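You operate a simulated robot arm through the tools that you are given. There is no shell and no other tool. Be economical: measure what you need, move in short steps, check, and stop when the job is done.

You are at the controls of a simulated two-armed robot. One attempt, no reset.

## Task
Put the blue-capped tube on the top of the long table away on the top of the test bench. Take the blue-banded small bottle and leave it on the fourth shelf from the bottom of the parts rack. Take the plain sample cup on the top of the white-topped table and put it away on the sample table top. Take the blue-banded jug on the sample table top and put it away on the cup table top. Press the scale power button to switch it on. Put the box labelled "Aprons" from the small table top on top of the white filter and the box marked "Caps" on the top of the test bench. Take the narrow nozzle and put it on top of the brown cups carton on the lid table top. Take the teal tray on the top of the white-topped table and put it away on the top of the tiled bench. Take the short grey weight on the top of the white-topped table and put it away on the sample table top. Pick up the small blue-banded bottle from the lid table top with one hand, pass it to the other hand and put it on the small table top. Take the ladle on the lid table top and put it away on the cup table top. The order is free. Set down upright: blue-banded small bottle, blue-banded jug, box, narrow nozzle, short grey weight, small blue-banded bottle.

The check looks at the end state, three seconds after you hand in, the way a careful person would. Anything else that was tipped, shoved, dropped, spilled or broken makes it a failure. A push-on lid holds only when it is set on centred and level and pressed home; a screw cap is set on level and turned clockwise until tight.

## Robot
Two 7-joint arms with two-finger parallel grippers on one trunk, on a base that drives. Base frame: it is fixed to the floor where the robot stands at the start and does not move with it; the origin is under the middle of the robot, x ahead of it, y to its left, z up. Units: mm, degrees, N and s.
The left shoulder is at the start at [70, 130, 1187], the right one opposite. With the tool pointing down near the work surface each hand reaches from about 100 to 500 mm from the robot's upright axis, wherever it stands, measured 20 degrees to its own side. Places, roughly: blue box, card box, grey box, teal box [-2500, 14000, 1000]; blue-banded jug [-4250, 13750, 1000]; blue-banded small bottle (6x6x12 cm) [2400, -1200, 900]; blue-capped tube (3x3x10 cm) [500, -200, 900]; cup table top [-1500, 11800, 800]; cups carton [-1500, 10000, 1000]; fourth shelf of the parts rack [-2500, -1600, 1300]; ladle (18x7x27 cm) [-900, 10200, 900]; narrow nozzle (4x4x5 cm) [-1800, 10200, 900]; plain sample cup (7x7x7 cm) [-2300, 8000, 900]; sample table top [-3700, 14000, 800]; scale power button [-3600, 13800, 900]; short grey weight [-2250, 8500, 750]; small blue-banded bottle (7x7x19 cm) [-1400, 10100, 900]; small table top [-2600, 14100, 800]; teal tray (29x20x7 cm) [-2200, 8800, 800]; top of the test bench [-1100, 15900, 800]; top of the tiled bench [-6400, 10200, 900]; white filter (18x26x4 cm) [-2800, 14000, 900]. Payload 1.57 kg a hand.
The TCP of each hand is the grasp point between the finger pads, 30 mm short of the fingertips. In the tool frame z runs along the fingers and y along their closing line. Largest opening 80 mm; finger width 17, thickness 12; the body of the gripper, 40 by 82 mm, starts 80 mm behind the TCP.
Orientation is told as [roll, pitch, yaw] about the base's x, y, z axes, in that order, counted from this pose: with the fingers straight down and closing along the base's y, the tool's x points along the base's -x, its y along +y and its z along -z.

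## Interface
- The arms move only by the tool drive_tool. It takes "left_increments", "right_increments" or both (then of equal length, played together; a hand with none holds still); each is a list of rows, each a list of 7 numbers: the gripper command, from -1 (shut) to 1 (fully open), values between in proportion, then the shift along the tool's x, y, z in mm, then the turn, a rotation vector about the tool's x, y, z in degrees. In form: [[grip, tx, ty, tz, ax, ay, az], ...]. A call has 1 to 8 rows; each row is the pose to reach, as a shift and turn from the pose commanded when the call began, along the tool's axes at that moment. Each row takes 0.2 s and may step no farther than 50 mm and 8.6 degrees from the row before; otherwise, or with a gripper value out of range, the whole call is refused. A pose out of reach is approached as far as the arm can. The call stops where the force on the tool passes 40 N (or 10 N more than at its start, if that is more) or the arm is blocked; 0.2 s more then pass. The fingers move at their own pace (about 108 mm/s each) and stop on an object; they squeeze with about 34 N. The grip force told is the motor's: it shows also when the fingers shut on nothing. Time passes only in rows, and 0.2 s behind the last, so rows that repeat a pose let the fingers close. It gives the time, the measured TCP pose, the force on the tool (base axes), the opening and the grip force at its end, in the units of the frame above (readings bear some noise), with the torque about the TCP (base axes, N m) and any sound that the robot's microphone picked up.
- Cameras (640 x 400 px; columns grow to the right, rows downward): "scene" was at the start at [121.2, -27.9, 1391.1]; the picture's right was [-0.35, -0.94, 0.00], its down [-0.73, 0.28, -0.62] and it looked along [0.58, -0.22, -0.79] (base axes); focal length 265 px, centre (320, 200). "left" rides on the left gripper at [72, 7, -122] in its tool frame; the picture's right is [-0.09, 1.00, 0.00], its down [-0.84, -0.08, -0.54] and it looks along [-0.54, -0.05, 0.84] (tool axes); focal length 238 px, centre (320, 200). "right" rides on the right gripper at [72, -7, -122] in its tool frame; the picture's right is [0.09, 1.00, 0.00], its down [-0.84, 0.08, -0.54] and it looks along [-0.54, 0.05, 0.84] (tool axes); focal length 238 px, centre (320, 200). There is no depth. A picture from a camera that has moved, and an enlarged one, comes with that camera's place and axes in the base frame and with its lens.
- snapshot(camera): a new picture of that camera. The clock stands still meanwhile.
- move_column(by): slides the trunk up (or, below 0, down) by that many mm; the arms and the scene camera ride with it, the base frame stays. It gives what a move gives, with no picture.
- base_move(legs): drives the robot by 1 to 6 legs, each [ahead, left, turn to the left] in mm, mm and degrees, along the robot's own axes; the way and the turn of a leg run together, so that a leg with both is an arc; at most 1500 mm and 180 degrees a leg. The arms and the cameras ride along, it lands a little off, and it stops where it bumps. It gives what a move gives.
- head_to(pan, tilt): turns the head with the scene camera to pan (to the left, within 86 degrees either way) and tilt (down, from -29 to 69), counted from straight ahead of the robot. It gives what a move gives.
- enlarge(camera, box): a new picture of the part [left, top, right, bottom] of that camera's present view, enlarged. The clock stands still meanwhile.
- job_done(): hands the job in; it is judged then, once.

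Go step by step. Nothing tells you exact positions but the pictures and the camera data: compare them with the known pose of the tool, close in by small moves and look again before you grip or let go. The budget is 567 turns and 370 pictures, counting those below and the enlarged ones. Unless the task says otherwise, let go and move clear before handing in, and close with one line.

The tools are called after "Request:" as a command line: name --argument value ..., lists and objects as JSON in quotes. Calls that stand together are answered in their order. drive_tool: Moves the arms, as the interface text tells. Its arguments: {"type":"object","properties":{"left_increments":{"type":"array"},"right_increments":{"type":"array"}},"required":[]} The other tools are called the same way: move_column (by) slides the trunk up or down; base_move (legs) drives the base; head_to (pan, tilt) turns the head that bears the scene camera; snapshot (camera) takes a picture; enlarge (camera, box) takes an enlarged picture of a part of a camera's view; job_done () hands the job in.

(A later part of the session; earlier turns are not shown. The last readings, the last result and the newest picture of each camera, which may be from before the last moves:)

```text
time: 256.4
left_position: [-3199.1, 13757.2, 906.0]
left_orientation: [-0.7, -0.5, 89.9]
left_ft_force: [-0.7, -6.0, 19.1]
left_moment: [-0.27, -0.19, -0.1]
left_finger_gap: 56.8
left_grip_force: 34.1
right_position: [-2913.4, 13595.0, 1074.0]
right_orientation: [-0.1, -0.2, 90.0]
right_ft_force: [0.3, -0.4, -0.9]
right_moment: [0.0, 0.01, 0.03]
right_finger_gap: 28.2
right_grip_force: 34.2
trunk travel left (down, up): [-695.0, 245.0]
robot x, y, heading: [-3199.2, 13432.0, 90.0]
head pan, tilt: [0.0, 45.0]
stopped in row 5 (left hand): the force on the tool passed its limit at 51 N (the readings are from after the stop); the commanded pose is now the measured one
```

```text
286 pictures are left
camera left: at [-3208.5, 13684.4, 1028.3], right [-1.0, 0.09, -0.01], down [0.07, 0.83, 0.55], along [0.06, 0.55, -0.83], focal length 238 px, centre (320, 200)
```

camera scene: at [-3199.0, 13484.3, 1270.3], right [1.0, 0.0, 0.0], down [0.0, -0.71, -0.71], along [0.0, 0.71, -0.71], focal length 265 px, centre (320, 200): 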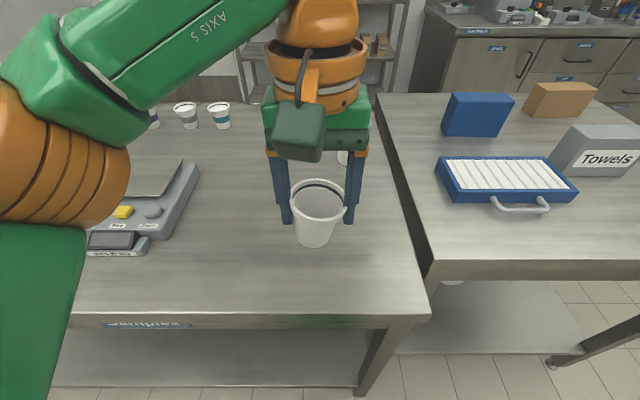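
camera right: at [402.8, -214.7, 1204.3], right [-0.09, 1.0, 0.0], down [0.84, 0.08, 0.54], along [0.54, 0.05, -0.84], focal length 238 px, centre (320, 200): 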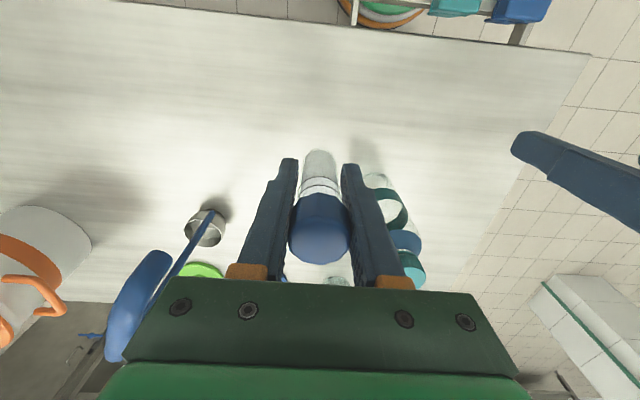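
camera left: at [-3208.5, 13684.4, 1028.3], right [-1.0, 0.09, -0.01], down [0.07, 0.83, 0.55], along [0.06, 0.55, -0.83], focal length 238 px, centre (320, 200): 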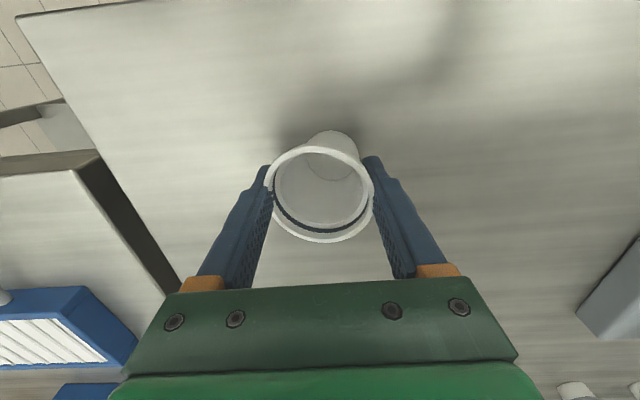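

The cup touches the table. Open and rise straight up.

Request:
drive_tool --left_increments '[[0.45, 0, 0, -1, 0, 0, 0], [0.6, 0, 0, -1, 0, 0, 0], [1, 0, 0, -1, 0, 0, 0], [1, 0, 0, -1, 0, 0, 0], [1, 0, 0, -30, 0, 0, 0], [1, 0, 0, -70, 0, 0, 0], [1, 0, 0, -120, 0, 0, 0]]'

Request:
snapshot --camera "left"

Request:
snapshot --camera "scene"

```text
time: 258.0
left_position: [-3200.5, 13759.8, 1024.8]
left_orientation: [-0.5, -0.3, 90.0]
left_ft_force: [0.6, -0.4, 1.0]
left_moment: [0.01, 0.02, 0.01]
left_finger_gap: 80.2
left_grip_force: 0.0
right_position: [-2912.2, 13597.0, 1070.8]
right_orientation: [0.2, -0.1, 90.1]
right_ft_force: [-0.7, 0.6, -0.2]
right_moment: [0.02, -0.01, 0.0]
right_finger_gap: 28.4
right_grip_force: 33.5
trunk travel left (down, up): [-695.0, 245.0]
robot x, y, heading: [-3200.9, 13426.2, 90.1]
head pan, tilt: [0.0, 45.0]
```

```text
285 pictures are left
camera left: at [-3209.2, 13686.7, 1148.2], right [-1.0, 0.09, -0.01], down [0.07, 0.83, 0.55], along [0.06, 0.54, -0.84], focal length 238 px, centre (320, 200)
```

left: 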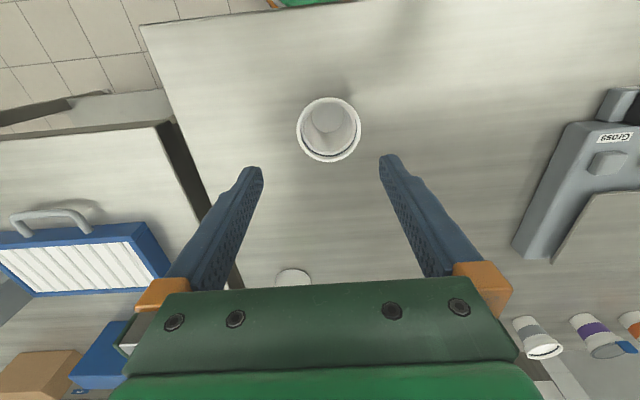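

```text
284 pictures are left
camera scene: at [-3198.7, 13558.4, 1270.4], right [1.0, 0.0, 0.0], down [0.0, -0.71, -0.71], along [0.0, 0.71, -0.71], focal length 265 px, centre (320, 200)
```

scene: 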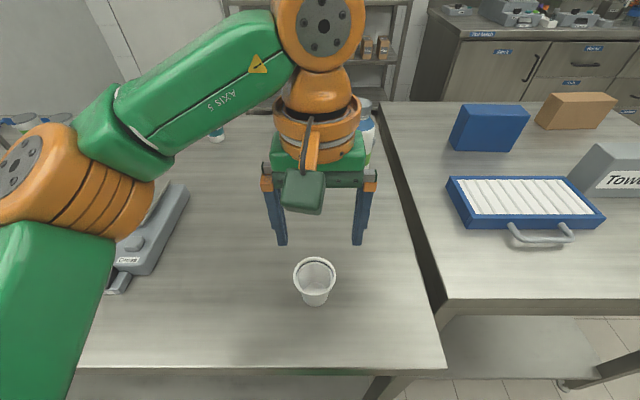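

Cup delivered. Now the scale: I back off, shift left and look at its buttons.

Request:
base_move --legs '[[-130, 0, 0], [0, 430, 0]]'

Request:
snapshot --camera "left"

Request:
snapshot --camera "scene"

```text
time: 261.5
left_position: [-3631.0, 13628.6, 1024.9]
left_orientation: [-0.6, -0.3, 90.3]
left_ft_force: [-0.7, -0.5, -0.1]
left_moment: [0.02, 0.05, -0.01]
left_finger_gap: 79.9
left_grip_force: 0.0
right_position: [-3342.5, 13468.1, 1071.8]
right_orientation: [0.0, 0.0, 90.3]
right_ft_force: [0.1, 0.4, -0.3]
right_moment: [0.02, 0.0, -0.03]
right_finger_gap: 28.5
right_grip_force: 34.0
trunk travel left (down, up): [-695.0, 245.0]
robot x, y, heading: [-3629.9, 13297.6, 90.0]
head pan, tilt: [0.0, 45.0]
```

```text
283 pictures are left
camera left: at [-3638.6, 13555.9, 1147.5], right [-1.0, 0.09, -0.01], down [0.07, 0.83, 0.55], along [0.06, 0.54, -0.84], focal length 238 px, centre (320, 200)
```

left: 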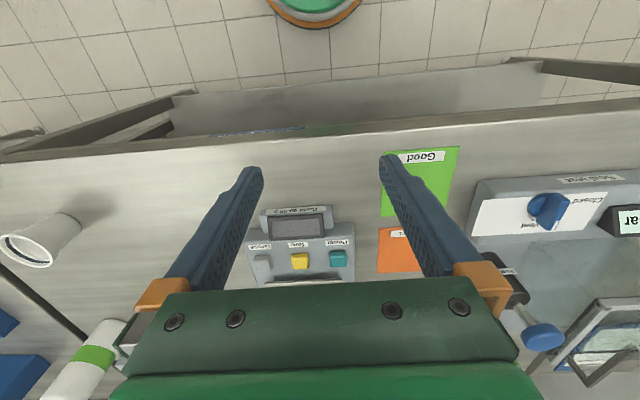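

```text
282 pictures are left
camera scene: at [-3627.7, 13427.7, 1270.3], right [1.0, 0.0, 0.0], down [0.0, -0.71, -0.71], along [0.0, 0.71, -0.71], focal length 265 px, centre (320, 200)
```

scene: 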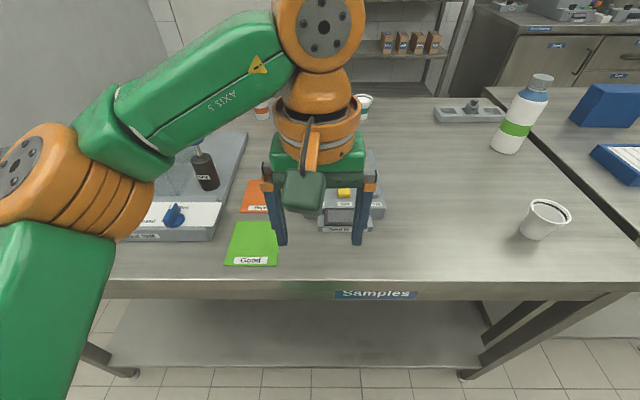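

Request:
enlarge --camera "left" --box '[240, 190, 400, 290]'

```text
4.00 times, centred on (320, 240) of left
camera zoom: at [-3638.6, 13555.9, 1147.5], right [-1.0, 0.09, -0.01], down [0.07, 0.83, 0.55], along [0.06, 0.54, -0.84], focal length 953 px, centre (320, 40)
```

zoom: 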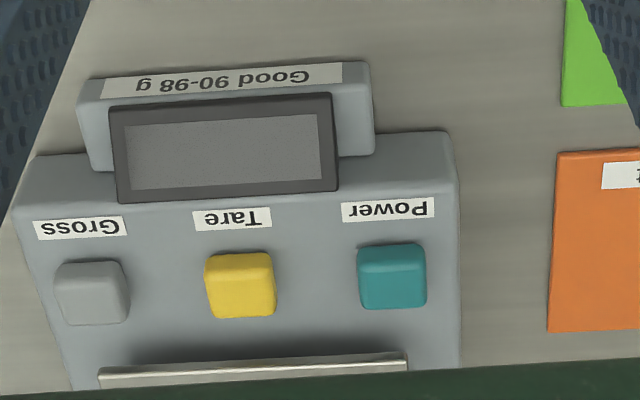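

Teal is "Power" at about (-3636, 13818, 900). I move in and close the left fingers to use as a pusher.

Request:
base_move --legs '[[135, 0, 0]]'

Request:
drive_tool --left_increments '[[-1, -25, 2, 10, 0, 0, 0], [-1, -50, 4, 20, 0, 0, 0], [-1, -55, 4, 30, 0, 0, 0], [-1, -55, 4, 30, 0, 0, 0]]'

Request:
snapshot --camera "left"

Request:
snapshot --camera "scene"

```text
time: 262.8
left_position: [-3632.4, 13761.7, 1025.4]
left_orientation: [-0.6, -0.4, 90.2]
left_ft_force: [0.2, -0.8, 0.1]
left_moment: [0.0, 0.0, -0.01]
left_finger_gap: 80.2
left_grip_force: 0.0
right_position: [-3342.2, 13599.8, 1073.1]
right_orientation: [0.1, -0.1, 90.3]
right_ft_force: [0.0, 0.5, -0.4]
right_moment: [0.01, -0.01, -0.01]
right_finger_gap: 28.3
right_grip_force: 34.1
trunk travel left (down, up): [-695.0, 245.0]
robot x, y, heading: [-3631.2, 13433.4, 90.4]
head pan, tilt: [0.0, 45.0]
```

```text
time: 263.8
left_position: [-3636.4, 13817.5, 994.5]
left_orientation: [-0.7, -0.3, 90.1]
left_ft_force: [1.0, 0.0, 0.7]
left_moment: [0.03, 0.0, -0.01]
left_finger_gap: 0.2
left_grip_force: 21.0
right_position: [-3342.5, 13602.2, 1070.9]
right_orientation: [0.1, 0.1, 90.3]
right_ft_force: [0.6, -0.3, 0.0]
right_moment: [-0.01, 0.01, 0.01]
right_finger_gap: 28.3
right_grip_force: 33.7
trunk travel left (down, up): [-695.0, 245.0]
robot x, y, heading: [-3629.8, 13430.0, 90.4]
head pan, tilt: [0.0, 45.0]
```

```text
280 pictures are left
camera left: at [-3644.3, 13745.3, 1117.8], right [-1.0, 0.09, -0.01], down [0.07, 0.83, 0.55], along [0.06, 0.55, -0.84], focal length 238 px, centre (320, 200)
```

left: 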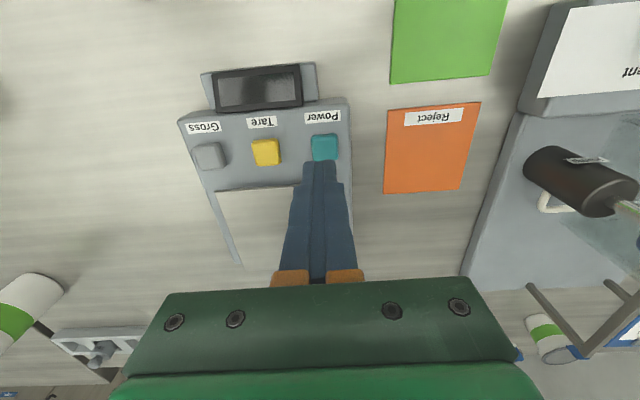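

```text
279 pictures are left
camera scene: at [-3629.5, 13562.1, 1270.3], right [1.0, 0.01, 0.0], down [0.0, -0.71, -0.71], along [0.0, 0.71, -0.71], focal length 265 px, centre (320, 200)
```

scene: 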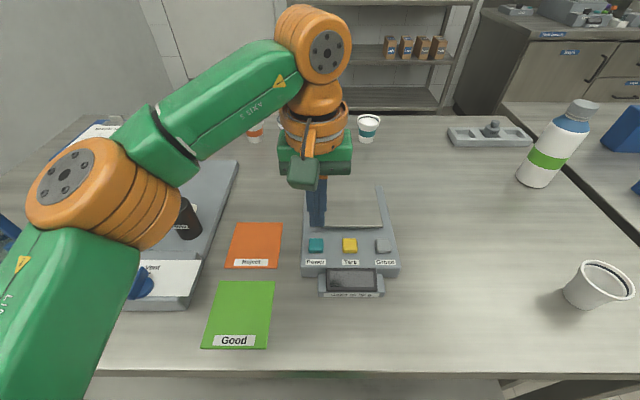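

Button refined to (-3637, 13832, 889). I shift 15 mm forward and press down in small steps.

Request:
drive_tool --left_increments '[[-1, -15, 0, 15, 0, 0, 0], [-1, -15, 0, 45, 0, 0, 0], [-1, -15, 0, 66, 0, 0, 0], [-1, -15, 0, 66, 0, 0, 0]]'

Request:
snapshot --camera "left"

```text
time: 264.8
left_position: [-3634.4, 13833.0, 929.1]
left_orientation: [-0.8, -0.3, 90.2]
left_ft_force: [-0.2, 0.9, 0.3]
left_moment: [0.02, 0.01, 0.0]
left_finger_gap: 0.0
left_grip_force: 20.8
right_position: [-3343.5, 13601.2, 1071.5]
right_orientation: [0.1, -0.1, 90.3]
right_ft_force: [0.2, -0.7, -1.0]
right_moment: [-0.04, -0.02, 0.02]
right_finger_gap: 28.4
right_grip_force: 34.0
trunk travel left (down, up): [-695.0, 245.0]
robot x, y, heading: [-3632.3, 13434.5, 90.3]
head pan, tilt: [0.0, 45.0]
```

```text
278 pictures are left
camera left: at [-3643.5, 13761.3, 1051.3], right [-1.0, 0.09, -0.01], down [0.07, 0.83, 0.55], along [0.06, 0.54, -0.84], focal length 238 px, centre (320, 200)
```

left: 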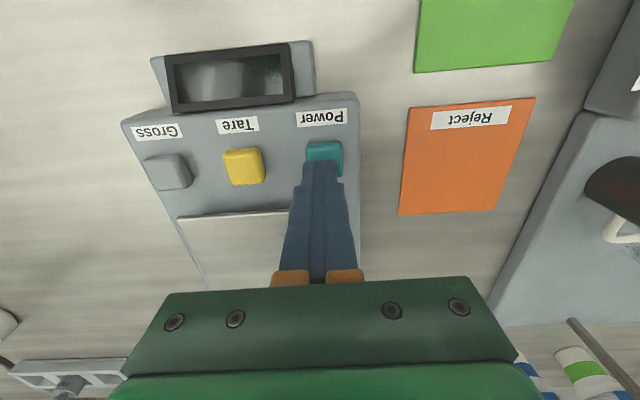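

Request:
drive_tool --left_increments '[[-1, 0, 1, 4, 0, 0, 0], [-1, 0, 1, 8, 0, 0, 0], [-1, 0, 1, 11, 0, 0, 0], [-1, 0, 1, 14, 0, 0, 0], [-1, 0, 1, 17, 0, 0, 0], [-1, 0, 1, 20, 0, 0, 0]]'

Request:
snapshot --camera "left"

```text
time: 265.8
left_position: [-3636.2, 13832.1, 921.0]
left_orientation: [-0.9, -1.2, 90.3]
left_ft_force: [1.3, 6.4, 27.5]
left_moment: [-0.01, 0.02, 0.2]
left_finger_gap: 0.0
left_grip_force: 21.1
right_position: [-3343.8, 13595.7, 1072.4]
right_orientation: [0.0, -0.3, 90.2]
right_ft_force: [-0.2, -0.7, -1.1]
right_moment: [0.02, 0.03, 0.0]
right_finger_gap: 28.3
right_grip_force: 34.1
trunk travel left (down, up): [-695.0, 245.0]
robot x, y, heading: [-3629.2, 13432.8, 90.2]
head pan, tilt: [0.0, 45.0]
heard: click
stopped in row 5 (left hand): the force on the tool passed its limit at 43 N (the readings are from after the stop); the commanded pose is now the measured one
```

```text
277 pictures are left
camera left: at [-3645.0, 13756.2, 1042.2], right [-1.0, 0.09, -0.01], down [0.06, 0.82, 0.56], along [0.06, 0.56, -0.83], focal length 238 px, centre (320, 200)
```

left: 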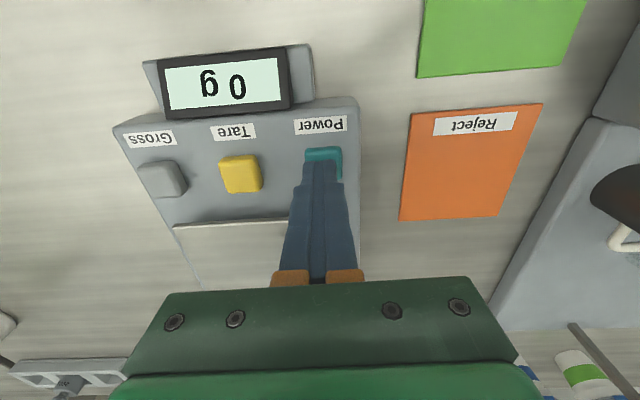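

Click heard and the display shows 0 g: the scale is on. I raise the hand and go to look at the boxes on the small table.

Request:
drive_tool --left_increments '[[-1, 0, 0, -40, 0, 0, 0], [-1, 0, 0, -80, 0, 0, 0], [0, 0, 0, -120, 0, 0, 0], [1, 0, 0, -130, 0, 0, 0]]'

Request:
base_move --legs '[[-250, 0, 0], [0, -1030, 0]]'

Request:
head_to --pan 0 --tilt 35

Request:
snapshot --camera "scene"

```text
time: 266.8
left_position: [-3638.8, 13834.0, 1048.5]
left_orientation: [-0.9, -0.8, 90.2]
left_ft_force: [-0.2, 0.8, 0.2]
left_moment: [-0.01, -0.01, -0.02]
left_finger_gap: 80.0
left_grip_force: 0.0
right_position: [-3342.0, 13602.0, 1070.5]
right_orientation: [0.2, 0.1, 90.2]
right_ft_force: [-0.2, -0.1, -0.8]
right_moment: [-0.01, -0.02, -0.01]
right_finger_gap: 28.4
right_grip_force: 33.9
trunk travel left (down, up): [-695.0, 245.0]
robot x, y, heading: [-3633.2, 13430.2, 90.5]
head pan, tilt: [0.0, 45.0]
```

```text
time: 273.6
left_position: [-2605.4, 13583.6, 1047.3]
left_orientation: [-0.9, -0.8, 89.8]
left_ft_force: [-0.2, -0.3, 0.3]
left_moment: [0.01, -0.05, -0.02]
left_finger_gap: 80.0
left_grip_force: 0.0
right_position: [-2310.2, 13351.3, 1071.1]
right_orientation: [0.0, 0.0, 89.8]
right_ft_force: [0.2, 1.0, -0.6]
right_moment: [0.02, 0.0, 0.01]
right_finger_gap: 28.6
right_grip_force: 33.9
trunk travel left (down, up): [-695.0, 245.0]
robot x, y, heading: [-2601.6, 13182.3, 89.8]
head pan, tilt: [0.0, 45.0]
```

```text
time: 274.3
left_position: [-2604.4, 13583.8, 1047.4]
left_orientation: [-0.9, -0.9, 89.7]
left_ft_force: [-0.2, -0.4, -0.4]
left_moment: [0.02, 0.02, -0.01]
left_finger_gap: 79.9
left_grip_force: 0.0
right_position: [-2311.2, 13349.8, 1071.5]
right_orientation: [0.1, 0.0, 89.8]
right_ft_force: [0.1, -0.3, -0.1]
right_moment: [0.0, -0.02, 0.0]
right_finger_gap: 28.3
right_grip_force: 34.4
trunk travel left (down, up): [-695.0, 245.0]
robot x, y, heading: [-2600.0, 13179.4, 89.7]
head pan, tilt: [0.0, 35.0]
```

```text
276 pictures are left
camera scene: at [-2597.8, 13319.4, 1285.1], right [1.0, 0.0, 0.0], down [0.0, -0.57, -0.82], along [0.0, 0.82, -0.57], focal length 265 px, centre (320, 200)
```

scene: 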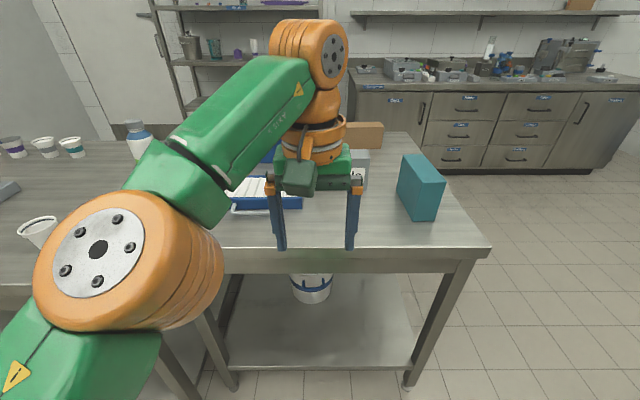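

Only "Towels" is legible. I go round to the east side of the small table to read the other labels.

Request:
base_move --legs '[[0, -1000, 0], [850, 0, 0]]'

Request:
head_to --pan 86 --tilt 25

Request:
snapshot --camera "scene"

Request:
head_to --pan 0 --tilt 20

Request:
snapshot --camera "scene"

```text
time: 283.6
left_position: [-1602.5, 14437.3, 1048.3]
left_orientation: [-1.0, -0.9, 90.0]
left_ft_force: [-0.2, 0.3, -0.2]
left_moment: [-0.01, 0.01, 0.01]
left_finger_gap: 79.8
left_grip_force: 0.0
right_position: [-1308.3, 14204.9, 1071.5]
right_orientation: [0.1, 0.0, 90.0]
right_ft_force: [-0.9, -0.4, 0.6]
right_moment: [0.0, 0.03, 0.04]
right_finger_gap: 28.4
right_grip_force: 33.7
trunk travel left (down, up): [-695.0, 245.0]
robot x, y, heading: [-1596.6, 14039.7, 89.9]
head pan, tilt: [0.0, 35.0]
```

```text
time: 285.2
left_position: [-1604.2, 14438.2, 1047.1]
left_orientation: [-1.0, -0.7, 89.8]
left_ft_force: [0.3, 0.8, -1.2]
left_moment: [-0.03, -0.02, -0.02]
left_finger_gap: 80.1
left_grip_force: 0.0
right_position: [-1309.0, 14205.8, 1071.4]
right_orientation: [0.2, 0.1, 90.0]
right_ft_force: [-0.1, 0.9, -0.2]
right_moment: [0.02, -0.02, -0.01]
right_finger_gap: 28.5
right_grip_force: 33.9
trunk travel left (down, up): [-695.0, 245.0]
robot x, y, heading: [-1597.4, 14038.2, 90.0]
head pan, tilt: [85.9, 25.0]
```

```text
275 pictures are left
camera scene: at [-1688.3, 14092.8, 1300.9], right [0.07, 1.0, 0.0], down [0.42, -0.03, -0.91], along [-0.9, 0.07, -0.42], focal length 265 px, centre (320, 200)
```

scene: 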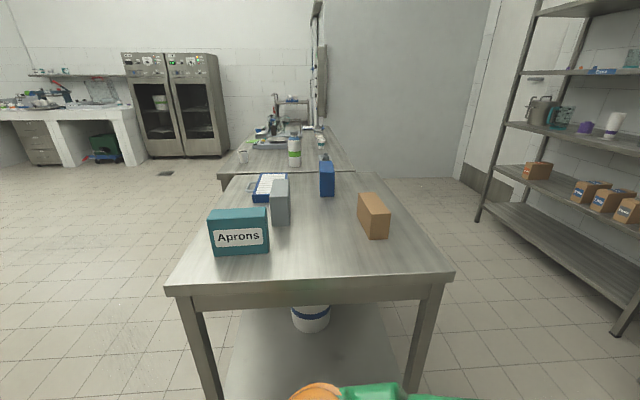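

```text
time: 286.8
left_position: [-1603.6, 14438.5, 1047.6]
left_orientation: [-0.9, -0.8, 89.9]
left_ft_force: [0.0, -0.8, 1.4]
left_moment: [0.0, -0.01, -0.05]
left_finger_gap: 79.8
left_grip_force: 0.2
right_position: [-1309.5, 14205.1, 1070.9]
right_orientation: [0.1, 0.0, 90.0]
right_ft_force: [-1.0, -1.1, -0.9]
right_moment: [0.05, 0.02, -0.02]
right_finger_gap: 28.3
right_grip_force: 34.4
trunk travel left (down, up): [-695.0, 245.0]
robot x, y, heading: [-1597.2, 14037.9, 89.9]
head pan, tilt: [0.0, 20.0]
```

```text
274 pictures are left
camera scene: at [-1596.4, 14179.3, 1309.0], right [1.0, 0.0, 0.0], down [0.0, -0.34, -0.94], along [0.0, 0.94, -0.34], focal length 265 px, centre (320, 200)
```

scene: 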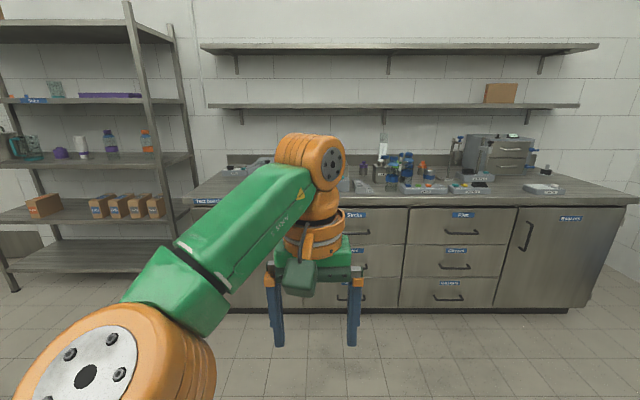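

Teal is "Aprons". Straight ahead is the test bench; I enlarge it to choose a free spot for the tube.

Request:
enlarge --camera "scene" --box '[340, 110, 640, 220]'

Request:
enlarge --camera "scene" --box '[180, 110, 360, 220]'

```text
2.13 times, centred on (490, 165) of scene
camera zoom: at [-1596.4, 14179.3, 1309.0], right [1.0, 0.0, 0.0], down [0.0, -0.34, -0.94], along [0.0, 0.94, -0.34], focal length 566 px, centre (-43, 275)
```

zoom: 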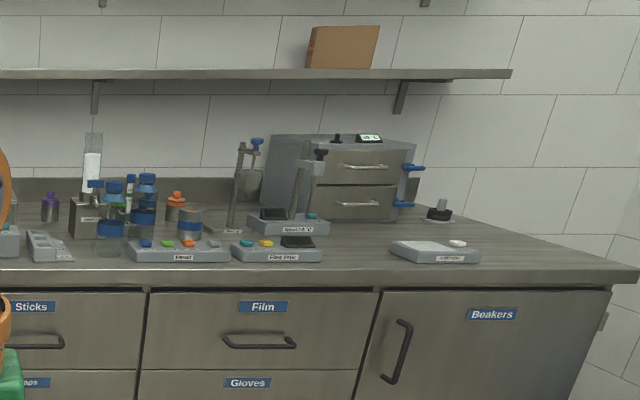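

```text
3.56 times, centred on (270, 165) of scene
camera zoom: at [-1596.4, 14179.3, 1309.0], right [1.0, 0.0, 0.0], down [0.0, -0.34, -0.94], along [0.0, 0.94, -0.34], focal length 942 px, centre (498, 324)
```

zoom: 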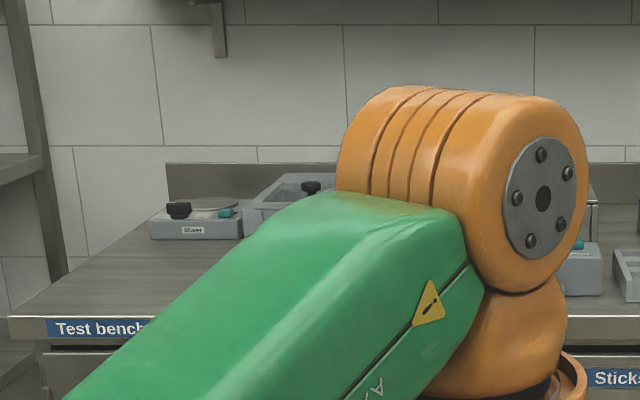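

The left front part of the bench looks free. I go closer to see it.

Request:
base_move --legs '[[0, 350, 0], [800, 0, 0]]'

Request:
head_to --pan 0 --tilt 30

Request:
snapshot --camera "scene"

Request:
snapshot --camera "right"

```text
time: 293.0
left_position: [-1961.4, 15232.0, 1046.7]
left_orientation: [-0.9, -0.9, 90.2]
left_ft_force: [-0.4, 0.5, 0.5]
left_moment: [0.0, 0.0, -0.02]
left_finger_gap: 80.1
left_grip_force: 0.1
right_position: [-1667.2, 15002.0, 1072.1]
right_orientation: [0.2, 0.0, 90.2]
right_ft_force: [0.7, -0.4, -0.4]
right_moment: [-0.03, -0.02, 0.0]
right_finger_gap: 28.6
right_grip_force: 34.2
trunk travel left (down, up): [-695.0, 245.0]
robot x, y, heading: [-1950.9, 14833.4, 90.3]
head pan, tilt: [0.0, 20.0]
```

```text
time: 293.7
left_position: [-1963.0, 15233.2, 1046.4]
left_orientation: [-1.0, -0.8, 90.3]
left_ft_force: [-0.5, -0.5, -0.2]
left_moment: [-0.03, -0.01, 0.02]
left_finger_gap: 80.1
left_grip_force: 0.0
right_position: [-1666.1, 15001.6, 1070.9]
right_orientation: [0.1, 0.0, 90.3]
right_ft_force: [-1.2, -0.5, 0.2]
right_moment: [0.01, 0.01, 0.01]
right_finger_gap: 28.3
right_grip_force: 33.8
trunk travel left (down, up): [-695.0, 245.0]
robot x, y, heading: [-1953.8, 14832.5, 90.4]
head pan, tilt: [0.0, 30.0]
```

```text
271 pictures are left
camera scene: at [-1953.3, 14970.9, 1292.9], right [1.0, 0.01, 0.0], down [0.0, -0.5, -0.87], along [-0.01, 0.87, -0.5], focal length 265 px, centre (320, 200)
```

scene: 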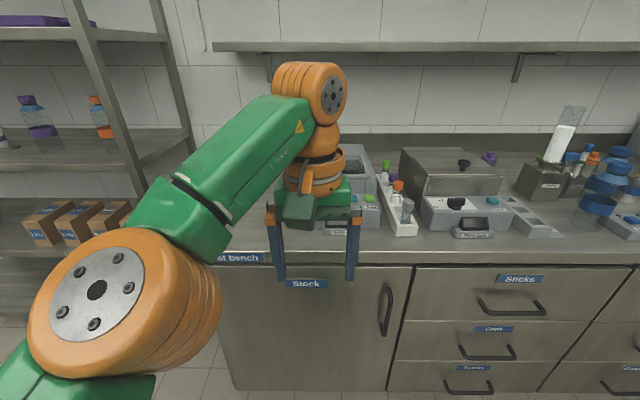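

```text
270 pictures are left
camera right: at [-1660.0, 14930.1, 1193.9], right [-1.0, -0.1, 0.0], down [-0.08, 0.84, 0.54], along [-0.05, 0.54, -0.84], focal length 238 px, centre (320, 200)
```

right: 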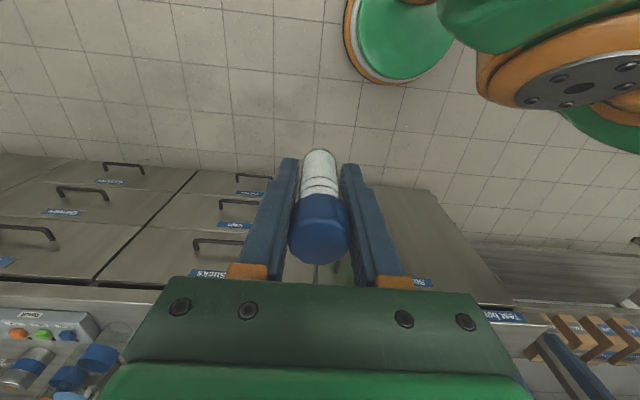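

I tuck the left hand back, then approach the bench so the right hand can set the tube on the free left front area.

Request:
drive_tool --left_increments '[[1, 30, 35, 0, 0, 0, 0], [1, 60, 70, 0, 0, 0, 0], [1, 95, 100, 0, 0, 0, 0], [1, 130, 130, 0, 0, 0, 0], [1, 165, 160, 0, 0, 0, 0], [1, 195, 190, 0, 0, 0, 0]]' --right_increments '[[-1, 0, 0, -10, 0, 0, 0], [-1, -10, 30, -20, 0, 0, 0], [-1, -20, 70, -20, 0, 0, 0], [-1, -40, 110, -20, 0, 0, 0], [-1, -60, 150, -20, 0, 0, 0], [-1, -80, 190, -20, 0, 0, 0]]'

Request:
base_move --legs '[[0, 90, -0.4], [150, 0, 0]]'

Request:
snapshot --camera "scene"

Request:
snapshot --camera "right"

```text
time: 295.1
left_position: [-2152.9, 15037.0, 1040.3]
left_orientation: [-1.0, -0.7, 90.3]
left_ft_force: [-0.3, -0.6, 0.0]
left_moment: [-0.03, -0.02, 0.02]
left_finger_gap: 79.7
left_grip_force: 0.1
right_position: [-1847.6, 15076.3, 1089.9]
right_orientation: [0.2, -0.1, 89.9]
right_ft_force: [-0.1, 0.0, -1.1]
right_moment: [0.01, -0.01, 0.0]
right_finger_gap: 28.2
right_grip_force: 34.1
right hand out of reach, approached as far as the arm can: row 6
trunk travel left (down, up): [-695.0, 245.0]
robot x, y, heading: [-1954.3, 14830.5, 90.3]
head pan, tilt: [0.0, 30.0]
```

```text
time: 297.2
left_position: [-2239.4, 15187.3, 1041.4]
left_orientation: [-0.9, -1.0, 90.0]
left_ft_force: [0.9, 1.1, -0.1]
left_moment: [0.03, 0.02, -0.01]
left_finger_gap: 79.8
left_grip_force: 0.0
right_position: [-1934.0, 15223.2, 1091.8]
right_orientation: [0.4, -0.2, 89.7]
right_ft_force: [-0.8, 0.2, -0.4]
right_moment: [0.03, 0.0, -0.04]
right_finger_gap: 28.5
right_grip_force: 33.9
trunk travel left (down, up): [-695.0, 245.0]
robot x, y, heading: [-2045.5, 14979.6, 89.8]
head pan, tilt: [0.0, 30.0]
```

```text
269 pictures are left
camera scene: at [-2042.5, 15118.8, 1293.2], right [1.0, 0.0, 0.0], down [0.0, -0.5, -0.87], along [0.0, 0.87, -0.5], focal length 265 px, centre (320, 200)
```

scene: 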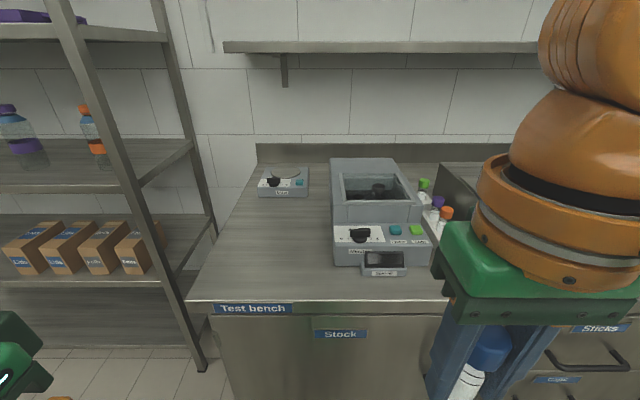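

```text
268 pictures are left
camera right: at [-1928.0, 15151.3, 1214.2], right [-1.0, -0.09, 0.01], down [-0.07, 0.84, 0.55], along [-0.05, 0.54, -0.84], focal length 238 px, centre (320, 200)
```

right: 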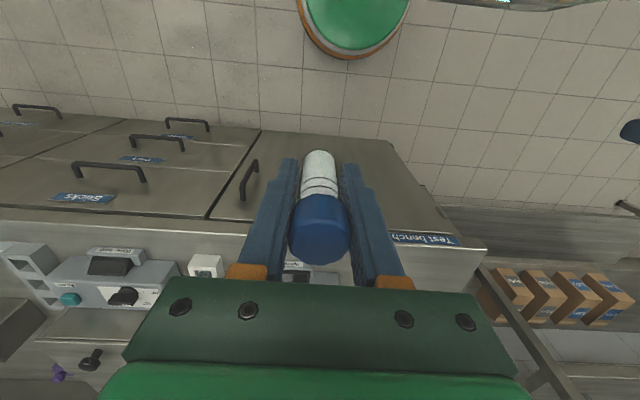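

The bench's left front is free; top z≈895, front edge y≈15446. I shift the base and then lower the tube near (-2065, 15528).

Request:
base_move --legs '[[0, 130, 0], [185, 0, 0]]'

Request:
drive_tool --right_increments '[[-1, -40, 0, 10, 0, 0, 0], [-1, -80, 0, 30, 0, 0, 0], [-1, -115, 0, 60, 0, 0, 0], [-1, -115, 0, 100, 0, 0, 0], [-1, -115, 0, 120, 0, 0, 0], [-1, -115, 0, 120, 0, 0, 0]]'

Request:
snapshot --camera "right"

Request:
snapshot --camera "scene"

```text
time: 299.6
left_position: [-2368.9, 15372.9, 1040.6]
left_orientation: [-1.0, -1.0, 89.9]
left_ft_force: [-0.5, -0.2, 0.3]
left_moment: [-0.01, 0.02, 0.03]
left_finger_gap: 79.9
left_grip_force: 0.1
right_position: [-2064.5, 15410.2, 1092.0]
right_orientation: [0.4, -0.2, 89.8]
right_ft_force: [-0.4, -0.3, -0.4]
right_moment: [0.0, 0.03, 0.03]
right_finger_gap: 28.4
right_grip_force: 33.6
trunk travel left (down, up): [-695.0, 245.0]
robot x, y, heading: [-2175.5, 15167.2, 89.8]
head pan, tilt: [0.0, 30.0]
```

```text
time: 301.0
left_position: [-2369.7, 15374.4, 1041.1]
left_orientation: [-0.9, -0.9, 90.0]
left_ft_force: [0.4, 0.7, -0.1]
left_moment: [-0.01, 0.05, 0.0]
left_finger_gap: 80.2
left_grip_force: 0.1
right_position: [-2054.9, 15522.5, 981.7]
right_orientation: [0.5, 0.0, 89.7]
right_ft_force: [0.3, 0.4, -0.1]
right_moment: [0.02, 0.01, 0.02]
right_finger_gap: 28.5
right_grip_force: 34.1
right hand out of reach, approached as far as the arm can: row 1, 2, 3, 4, 5, 6
trunk travel left (down, up): [-695.0, 245.0]
robot x, y, heading: [-2168.8, 15170.1, 90.1]
head pan, tilt: [0.0, 30.0]
```

```text
267 pictures are left
camera right: at [-2048.5, 15450.6, 1104.3], right [-1.0, -0.09, 0.01], down [-0.07, 0.84, 0.54], along [-0.05, 0.54, -0.84], focal length 238 px, centre (320, 200)
```

right: 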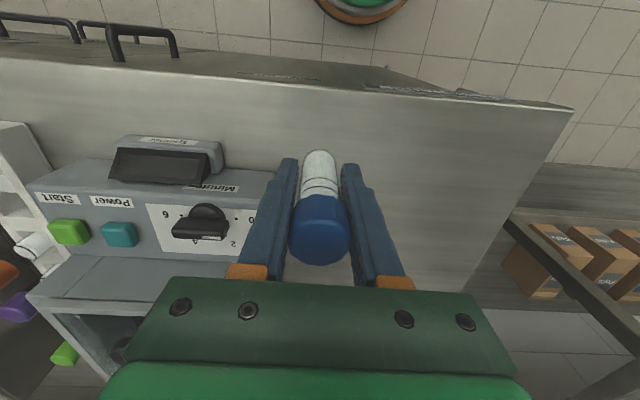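

```text
266 pictures are left
camera scene: at [-2172.4, 15307.3, 1292.9], right [1.0, 0.0, 0.0], down [0.0, -0.5, -0.87], along [0.0, 0.87, -0.5], focal length 265 px, centre (320, 200)
```

scene: 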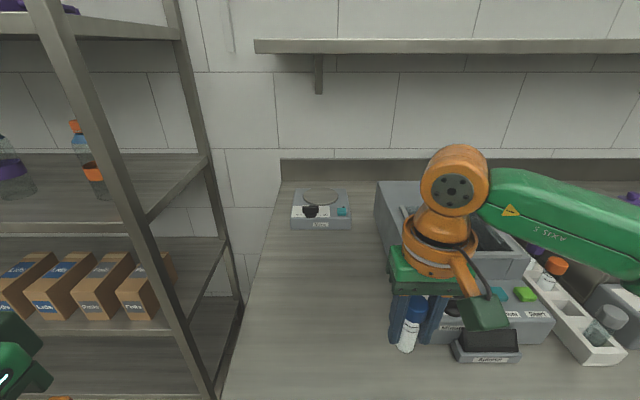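

The tube is close to the device's side; I shift 60 mm left before lowering.

Request:
base_move --legs '[[0, 65, 0]]'

Request:
drive_tool --right_increments '[[-1, 0, 0, 15, 0, 0, 0], [-1, 0, 0, 24, 0, 0, 0], [-1, 0, 0, 28, 0, 0, 0], [-1, 0, 0, 32, 0, 0, 0], [-1, 0, 0, 36, 0, 0, 0], [-1, 0, 0, 40, 0, 0, 0], [-1, 0, 0, 44, 0, 0, 0]]'

Request:
snapshot --camera "right"

```text
time: 302.0
left_position: [-2430.7, 15374.3, 1042.4]
left_orientation: [-0.7, -0.8, 89.9]
left_ft_force: [0.0, 0.4, -0.9]
left_moment: [-0.01, -0.01, 0.04]
left_finger_gap: 80.2
left_grip_force: 0.1
right_position: [-2115.1, 15523.0, 982.3]
right_orientation: [0.7, 0.0, 89.6]
right_ft_force: [0.1, 0.4, 0.5]
right_moment: [-0.01, 0.01, -0.04]
right_finger_gap: 28.3
right_grip_force: 34.4
trunk travel left (down, up): [-695.0, 245.0]
robot x, y, heading: [-2237.6, 15170.4, 89.9]
head pan, tilt: [0.0, 30.0]
```

```text
time: 303.6
left_position: [-2433.5, 15374.9, 1041.0]
left_orientation: [-1.0, -0.8, 89.9]
left_ft_force: [-0.3, 0.2, -0.3]
left_moment: [-0.02, 0.0, 0.01]
left_finger_gap: 79.7
left_grip_force: 0.0
right_position: [-2120.3, 15523.7, 937.2]
right_orientation: [0.6, -0.3, 89.4]
right_ft_force: [-0.7, -0.3, -0.8]
right_moment: [-0.02, 0.0, -0.01]
right_finger_gap: 28.4
right_grip_force: 34.4
trunk travel left (down, up): [-695.0, 245.0]
robot x, y, heading: [-2241.2, 15166.0, 90.0]
head pan, tilt: [0.0, 30.0]
```

```text
265 pictures are left
camera right: at [-2112.9, 15450.8, 1060.4], right [-1.0, -0.08, 0.01], down [-0.07, 0.84, 0.54], along [-0.05, 0.54, -0.84], focal length 238 px, centre (320, 200)
```

right: 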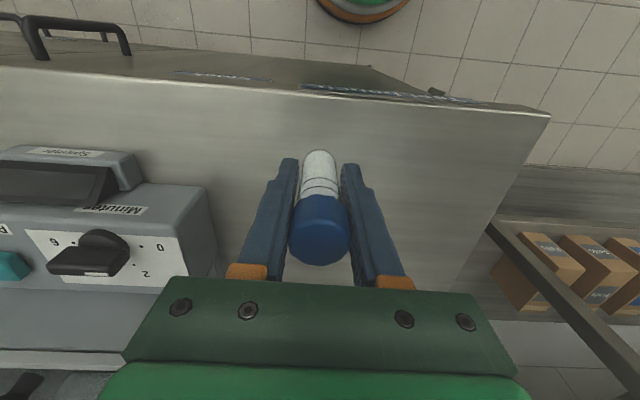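

Not touching yet; continue in small steps.

Request:
drive_tool --right_increments '[[-1, 0, 0, 4, 0, 0, 0], [-1, 0, 0, 8, 0, 0, 0], [-1, 0, 0, 12, 0, 0, 0], [-1, 0, 0, 16, 0, 0, 0], [-1, 0, 0, 20, 0, 0, 0], [-1, 0, 0, 24, 0, 0, 0], [-1, 0, 0, 28, 0, 0, 0], [-1, 0, 0, 32, 0, 0, 0]]'

```text
time: 305.4
left_position: [-2432.3, 15374.2, 1041.6]
left_orientation: [-0.9, -0.8, 89.9]
left_ft_force: [-1.0, 0.7, -0.4]
left_moment: [0.02, -0.03, -0.01]
left_finger_gap: 79.9
left_grip_force: 0.1
right_position: [-2117.8, 15522.9, 905.3]
right_orientation: [0.5, -0.1, 89.4]
right_ft_force: [-1.4, -0.1, -1.5]
right_moment: [0.02, 0.02, -0.05]
right_finger_gap: 28.5
right_grip_force: 34.4
trunk travel left (down, up): [-695.0, 245.0]
robot x, y, heading: [-2238.3, 15166.9, 89.9]
head pan, tilt: [0.0, 30.0]
```

Request:
drive_tool --right_increments '[[-1, 0, 0, 4, 0, 0, 0], [-1, 0, 0, 8, 0, 0, 0], [-1, 0, 0, 12, 0, 0, 0], [-1, 0, 0, 16, 0, 0, 0], [-1, 0, 0, 20, 0, 0, 0]]'

Request:
snapshot --camera "right"

```text
time: 306.6
left_position: [-2434.0, 15371.5, 1041.8]
left_orientation: [-1.1, -1.1, 90.0]
left_ft_force: [0.1, 0.3, 0.3]
left_moment: [-0.01, -0.01, 0.0]
left_finger_gap: 80.1
left_grip_force: 0.0
right_position: [-2119.6, 15520.1, 886.9]
right_orientation: [0.5, -0.4, 89.5]
right_ft_force: [1.9, 2.4, 25.3]
right_moment: [0.06, -0.09, 0.0]
right_finger_gap: 28.5
right_grip_force: 33.8
trunk travel left (down, up): [-695.0, 245.0]
robot x, y, heading: [-2238.8, 15171.3, 90.1]
head pan, tilt: [0.0, 30.0]
```

```text
264 pictures are left
camera right: at [-2113.5, 15447.1, 1009.7], right [-1.0, -0.08, 0.01], down [-0.07, 0.83, 0.55], along [-0.05, 0.55, -0.84], focal length 238 px, centre (320, 200)
```

right: 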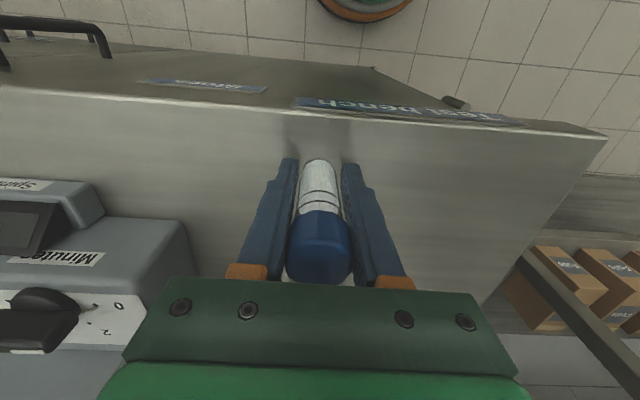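

Contact. Release and rise.

Request:
drive_tool --right_increments '[[-1, 0, 0, -2, 0, 0, 0], [0, 0, 0, -2, 0, 0, 0], [0.6, 0, 0, -2, 0, 0, 0], [0.6, 0, 0, -2, 0, 0, 0], [0.6, 0, 0, -40, 0, 0, 0], [0.6, 0, 0, -85, 0, 0, 0], [0.6, 0, 0, -130, 0, 0, 0], [0.6, 0, 0, -170, 0, 0, 0]]'

Request:
snapshot --camera "right"

```text
time: 308.4
left_position: [-2434.4, 15374.1, 1041.1]
left_orientation: [-0.9, -1.0, 89.9]
left_ft_force: [-0.1, 0.9, -0.1]
left_moment: [0.04, 0.02, -0.01]
left_finger_gap: 80.2
left_grip_force: 0.0
right_position: [-2100.3, 15508.2, 1048.6]
right_orientation: [0.5, -0.2, 89.4]
right_ft_force: [-0.1, 0.3, -0.1]
right_moment: [-0.01, 0.03, -0.01]
right_finger_gap: 64.0
right_grip_force: 0.0
right hand out of reach, approached as far as the arm can: row 7, 8
trunk travel left (down, up): [-695.0, 245.0]
robot x, y, heading: [-2233.6, 15163.1, 89.9]
head pan, tilt: [0.0, 30.0]
```

```text
263 pictures are left
camera right: at [-2092.9, 15435.9, 1171.4], right [-1.0, -0.08, 0.01], down [-0.06, 0.84, 0.55], along [-0.05, 0.54, -0.84], focal length 238 px, centre (320, 200)
```

right: 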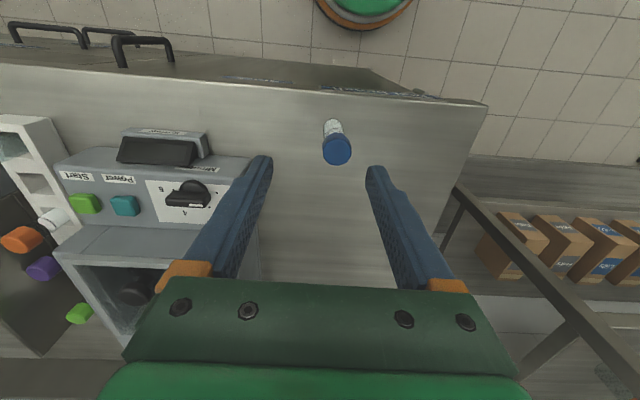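

Tube stands on the test bench. Next I turn round to see the north faces of the boxes on the small table.

Request:
base_move --legs '[[-150, 0, 0], [0, 0, 180], [0, -200, 0]]'

Request:
snapshot --camera "scene"

```text
time: 318.4
left_position: [-2235.0, 14812.2, 1041.0]
left_orientation: [-1.1, -0.9, -88.8]
left_ft_force: [-0.3, -0.1, 0.2]
left_moment: [-0.02, 0.01, -0.04]
left_finger_gap: 79.7
left_grip_force: 0.0
right_position: [-2564.8, 14668.6, 1047.7]
right_orientation: [0.4, -0.1, -89.0]
right_ft_force: [0.7, -1.1, -0.9]
right_moment: [-0.02, 0.0, 0.0]
right_finger_gap: 64.2
right_grip_force: 0.0
trunk travel left (down, up): [-695.0, 245.0]
robot x, y, heading: [-2438.2, 15016.1, -88.7]
head pan, tilt: [0.0, 30.0]
```

```text
262 pictures are left
camera scene: at [-2431.1, 14872.1, 1292.9], right [-1.0, -0.02, 0.0], down [-0.01, 0.5, -0.87], along [0.02, -0.87, -0.5], focal length 265 px, centre (320, 200)
```

scene: 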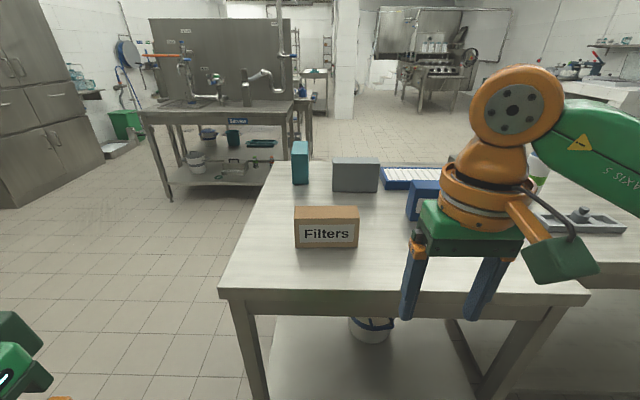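

The card box is "Filters", grey "Towels", teal "Aprons", so blue should be "Caps". I move the right hand aside for a clear view of the blue box.

Request:
drive_tool --right_increments '[[1, 35, -30, 0, 0, 0, 0], [1, 70, -60, 0, 0, 0, 0], [1, 105, -90, 0, 0, 0, 0], [1, 140, -120, 0, 0, 0, 0], [1, 160, -150, 0, 0, 0, 0], [1, 170, -180, 0, 0, 0, 0]]'

Request:
snapshot --camera "scene"

```text
time: 319.8
left_position: [-2235.9, 14812.4, 1041.2]
left_orientation: [-1.0, -0.9, -88.7]
left_ft_force: [-0.9, -0.1, -1.0]
left_moment: [0.02, -0.03, 0.03]
left_finger_gap: 80.1
left_grip_force: 0.2
right_position: [-2749.6, 14836.5, 1046.9]
right_orientation: [0.6, -0.2, -89.0]
right_ft_force: [0.1, -0.3, 0.4]
right_moment: [0.01, -0.03, 0.02]
right_finger_gap: 80.1
right_grip_force: 0.1
trunk travel left (down, up): [-695.0, 245.0]
robot x, y, heading: [-2434.1, 15008.0, -88.8]
head pan, tilt: [0.0, 30.0]
```

```text
261 pictures are left
camera scene: at [-2433.8, 14872.8, 1293.0], right [-1.0, -0.02, 0.0], down [-0.01, 0.5, -0.87], along [0.02, -0.87, -0.5], focal length 265 px, centre (320, 200)
```

scene: 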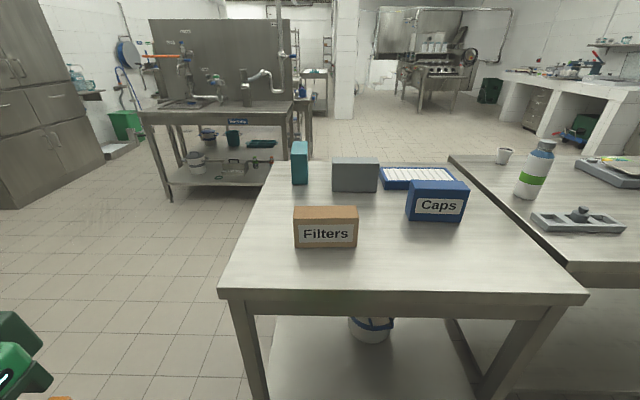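

Blue is "Caps" (about 180×66×105 mm, centre near (-2792, 14164)). I'll grasp it across its thin side with the right hand, so I turn that wrist by 90° first.

Request:
drive_tool --right_increments '[[1, 0, 0, 0, 0, 0, 8], [1, 0, 0, 0, 0, 0, 16], [1, 0, 0, 0, 0, 0, 24], [1, 0, 0, 0, 0, 0, 32], [1, 0, 0, 0, 0, 0, 40], [1, 0, 0, 0, 0, 0, 48], [1, 0, 0, 0, 0, 0, 56], [1, 0, 0, 0, 0, 0, 64]]'

Request:
drive_tool --right_increments '[[1, 0, 0, 0, 0, 0, 8], [1, 0, 0, 0, 0, 0, 16], [1, 0, 0, 0, 0, 0, 24], [1, 0, 0, 0, 0, 0, 27], [1, 0, 0, 0, 0, 0, 27]]'

Request:
base_move --legs '[[0, -190, -1.2], [230, 0, 0]]'

Request:
snapshot --camera "scene"

Request:
snapshot --camera "right"

```text
time: 321.6
left_position: [-2235.5, 14811.5, 1041.2]
left_orientation: [-0.9, -0.9, -88.7]
left_ft_force: [0.1, -0.4, -0.1]
left_moment: [0.03, 0.0, 0.0]
left_finger_gap: 80.2
left_grip_force: 0.2
right_position: [-2748.1, 14836.4, 1045.5]
right_orientation: [0.3, 0.3, -153.3]
right_ft_force: [0.6, -0.9, -0.1]
right_moment: [-0.01, -0.02, 0.01]
right_finger_gap: 79.6
right_grip_force: 0.0
trunk travel left (down, up): [-695.0, 245.0]
robot x, y, heading: [-2436.2, 15012.9, -88.8]
head pan, tilt: [0.0, 30.0]
```

```text
time: 322.8
left_position: [-2235.6, 14811.6, 1040.9]
left_orientation: [-0.9, -0.9, -88.8]
left_ft_force: [-0.2, 0.2, 0.0]
left_moment: [-0.02, -0.01, -0.02]
left_finger_gap: 80.2
left_grip_force: 0.0
right_position: [-2749.1, 14835.0, 1046.4]
right_orientation: [0.2, 0.5, 179.8]
right_ft_force: [0.1, 0.5, 0.1]
right_moment: [0.02, 0.02, 0.04]
right_finger_gap: 79.9
right_grip_force: 0.0
trunk travel left (down, up): [-695.0, 245.0]
robot x, y, heading: [-2437.7, 15015.2, -88.7]
head pan, tilt: [0.0, 30.0]
```

```text
time: 325.6
left_position: [-2428.8, 14575.9, 1042.0]
left_orientation: [-0.9, -0.8, -89.9]
left_ft_force: [-0.2, -0.5, 0.3]
left_moment: [-0.01, -0.01, 0.04]
left_finger_gap: 79.9
left_grip_force: 0.1
right_position: [-2941.9, 14610.6, 1046.7]
right_orientation: [0.2, 0.5, 178.7]
right_ft_force: [0.5, 0.0, -0.6]
right_moment: [-0.04, 0.0, 0.02]
right_finger_gap: 79.9
right_grip_force: 0.0
trunk travel left (down, up): [-695.0, 245.0]
robot x, y, heading: [-2625.4, 14780.2, -90.0]
head pan, tilt: [0.0, 30.0]
```

```text
260 pictures are left
camera scene: at [-2625.7, 14640.4, 1293.1], right [-1.0, 0.0, 0.0], down [0.0, 0.5, -0.87], along [0.0, -0.87, -0.5], focal length 265 px, centre (320, 200)
```

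scene: 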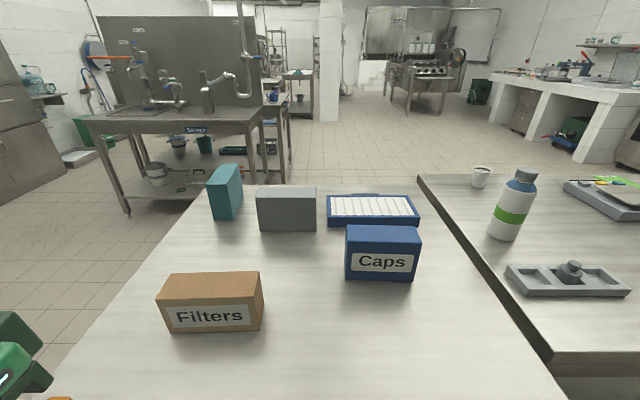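

```text
259 pictures are left
camera right: at [-2872.1, 14615.9, 1169.5], right [0.07, -1.0, 0.0], down [-0.84, -0.06, 0.53], along [-0.53, -0.04, -0.85], focal length 238 px, centre (320, 200)
```

right: 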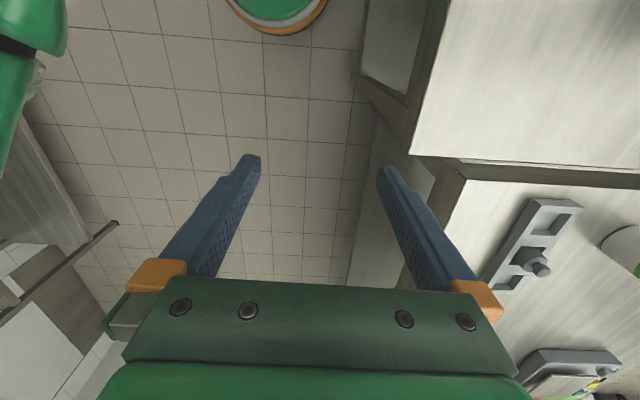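

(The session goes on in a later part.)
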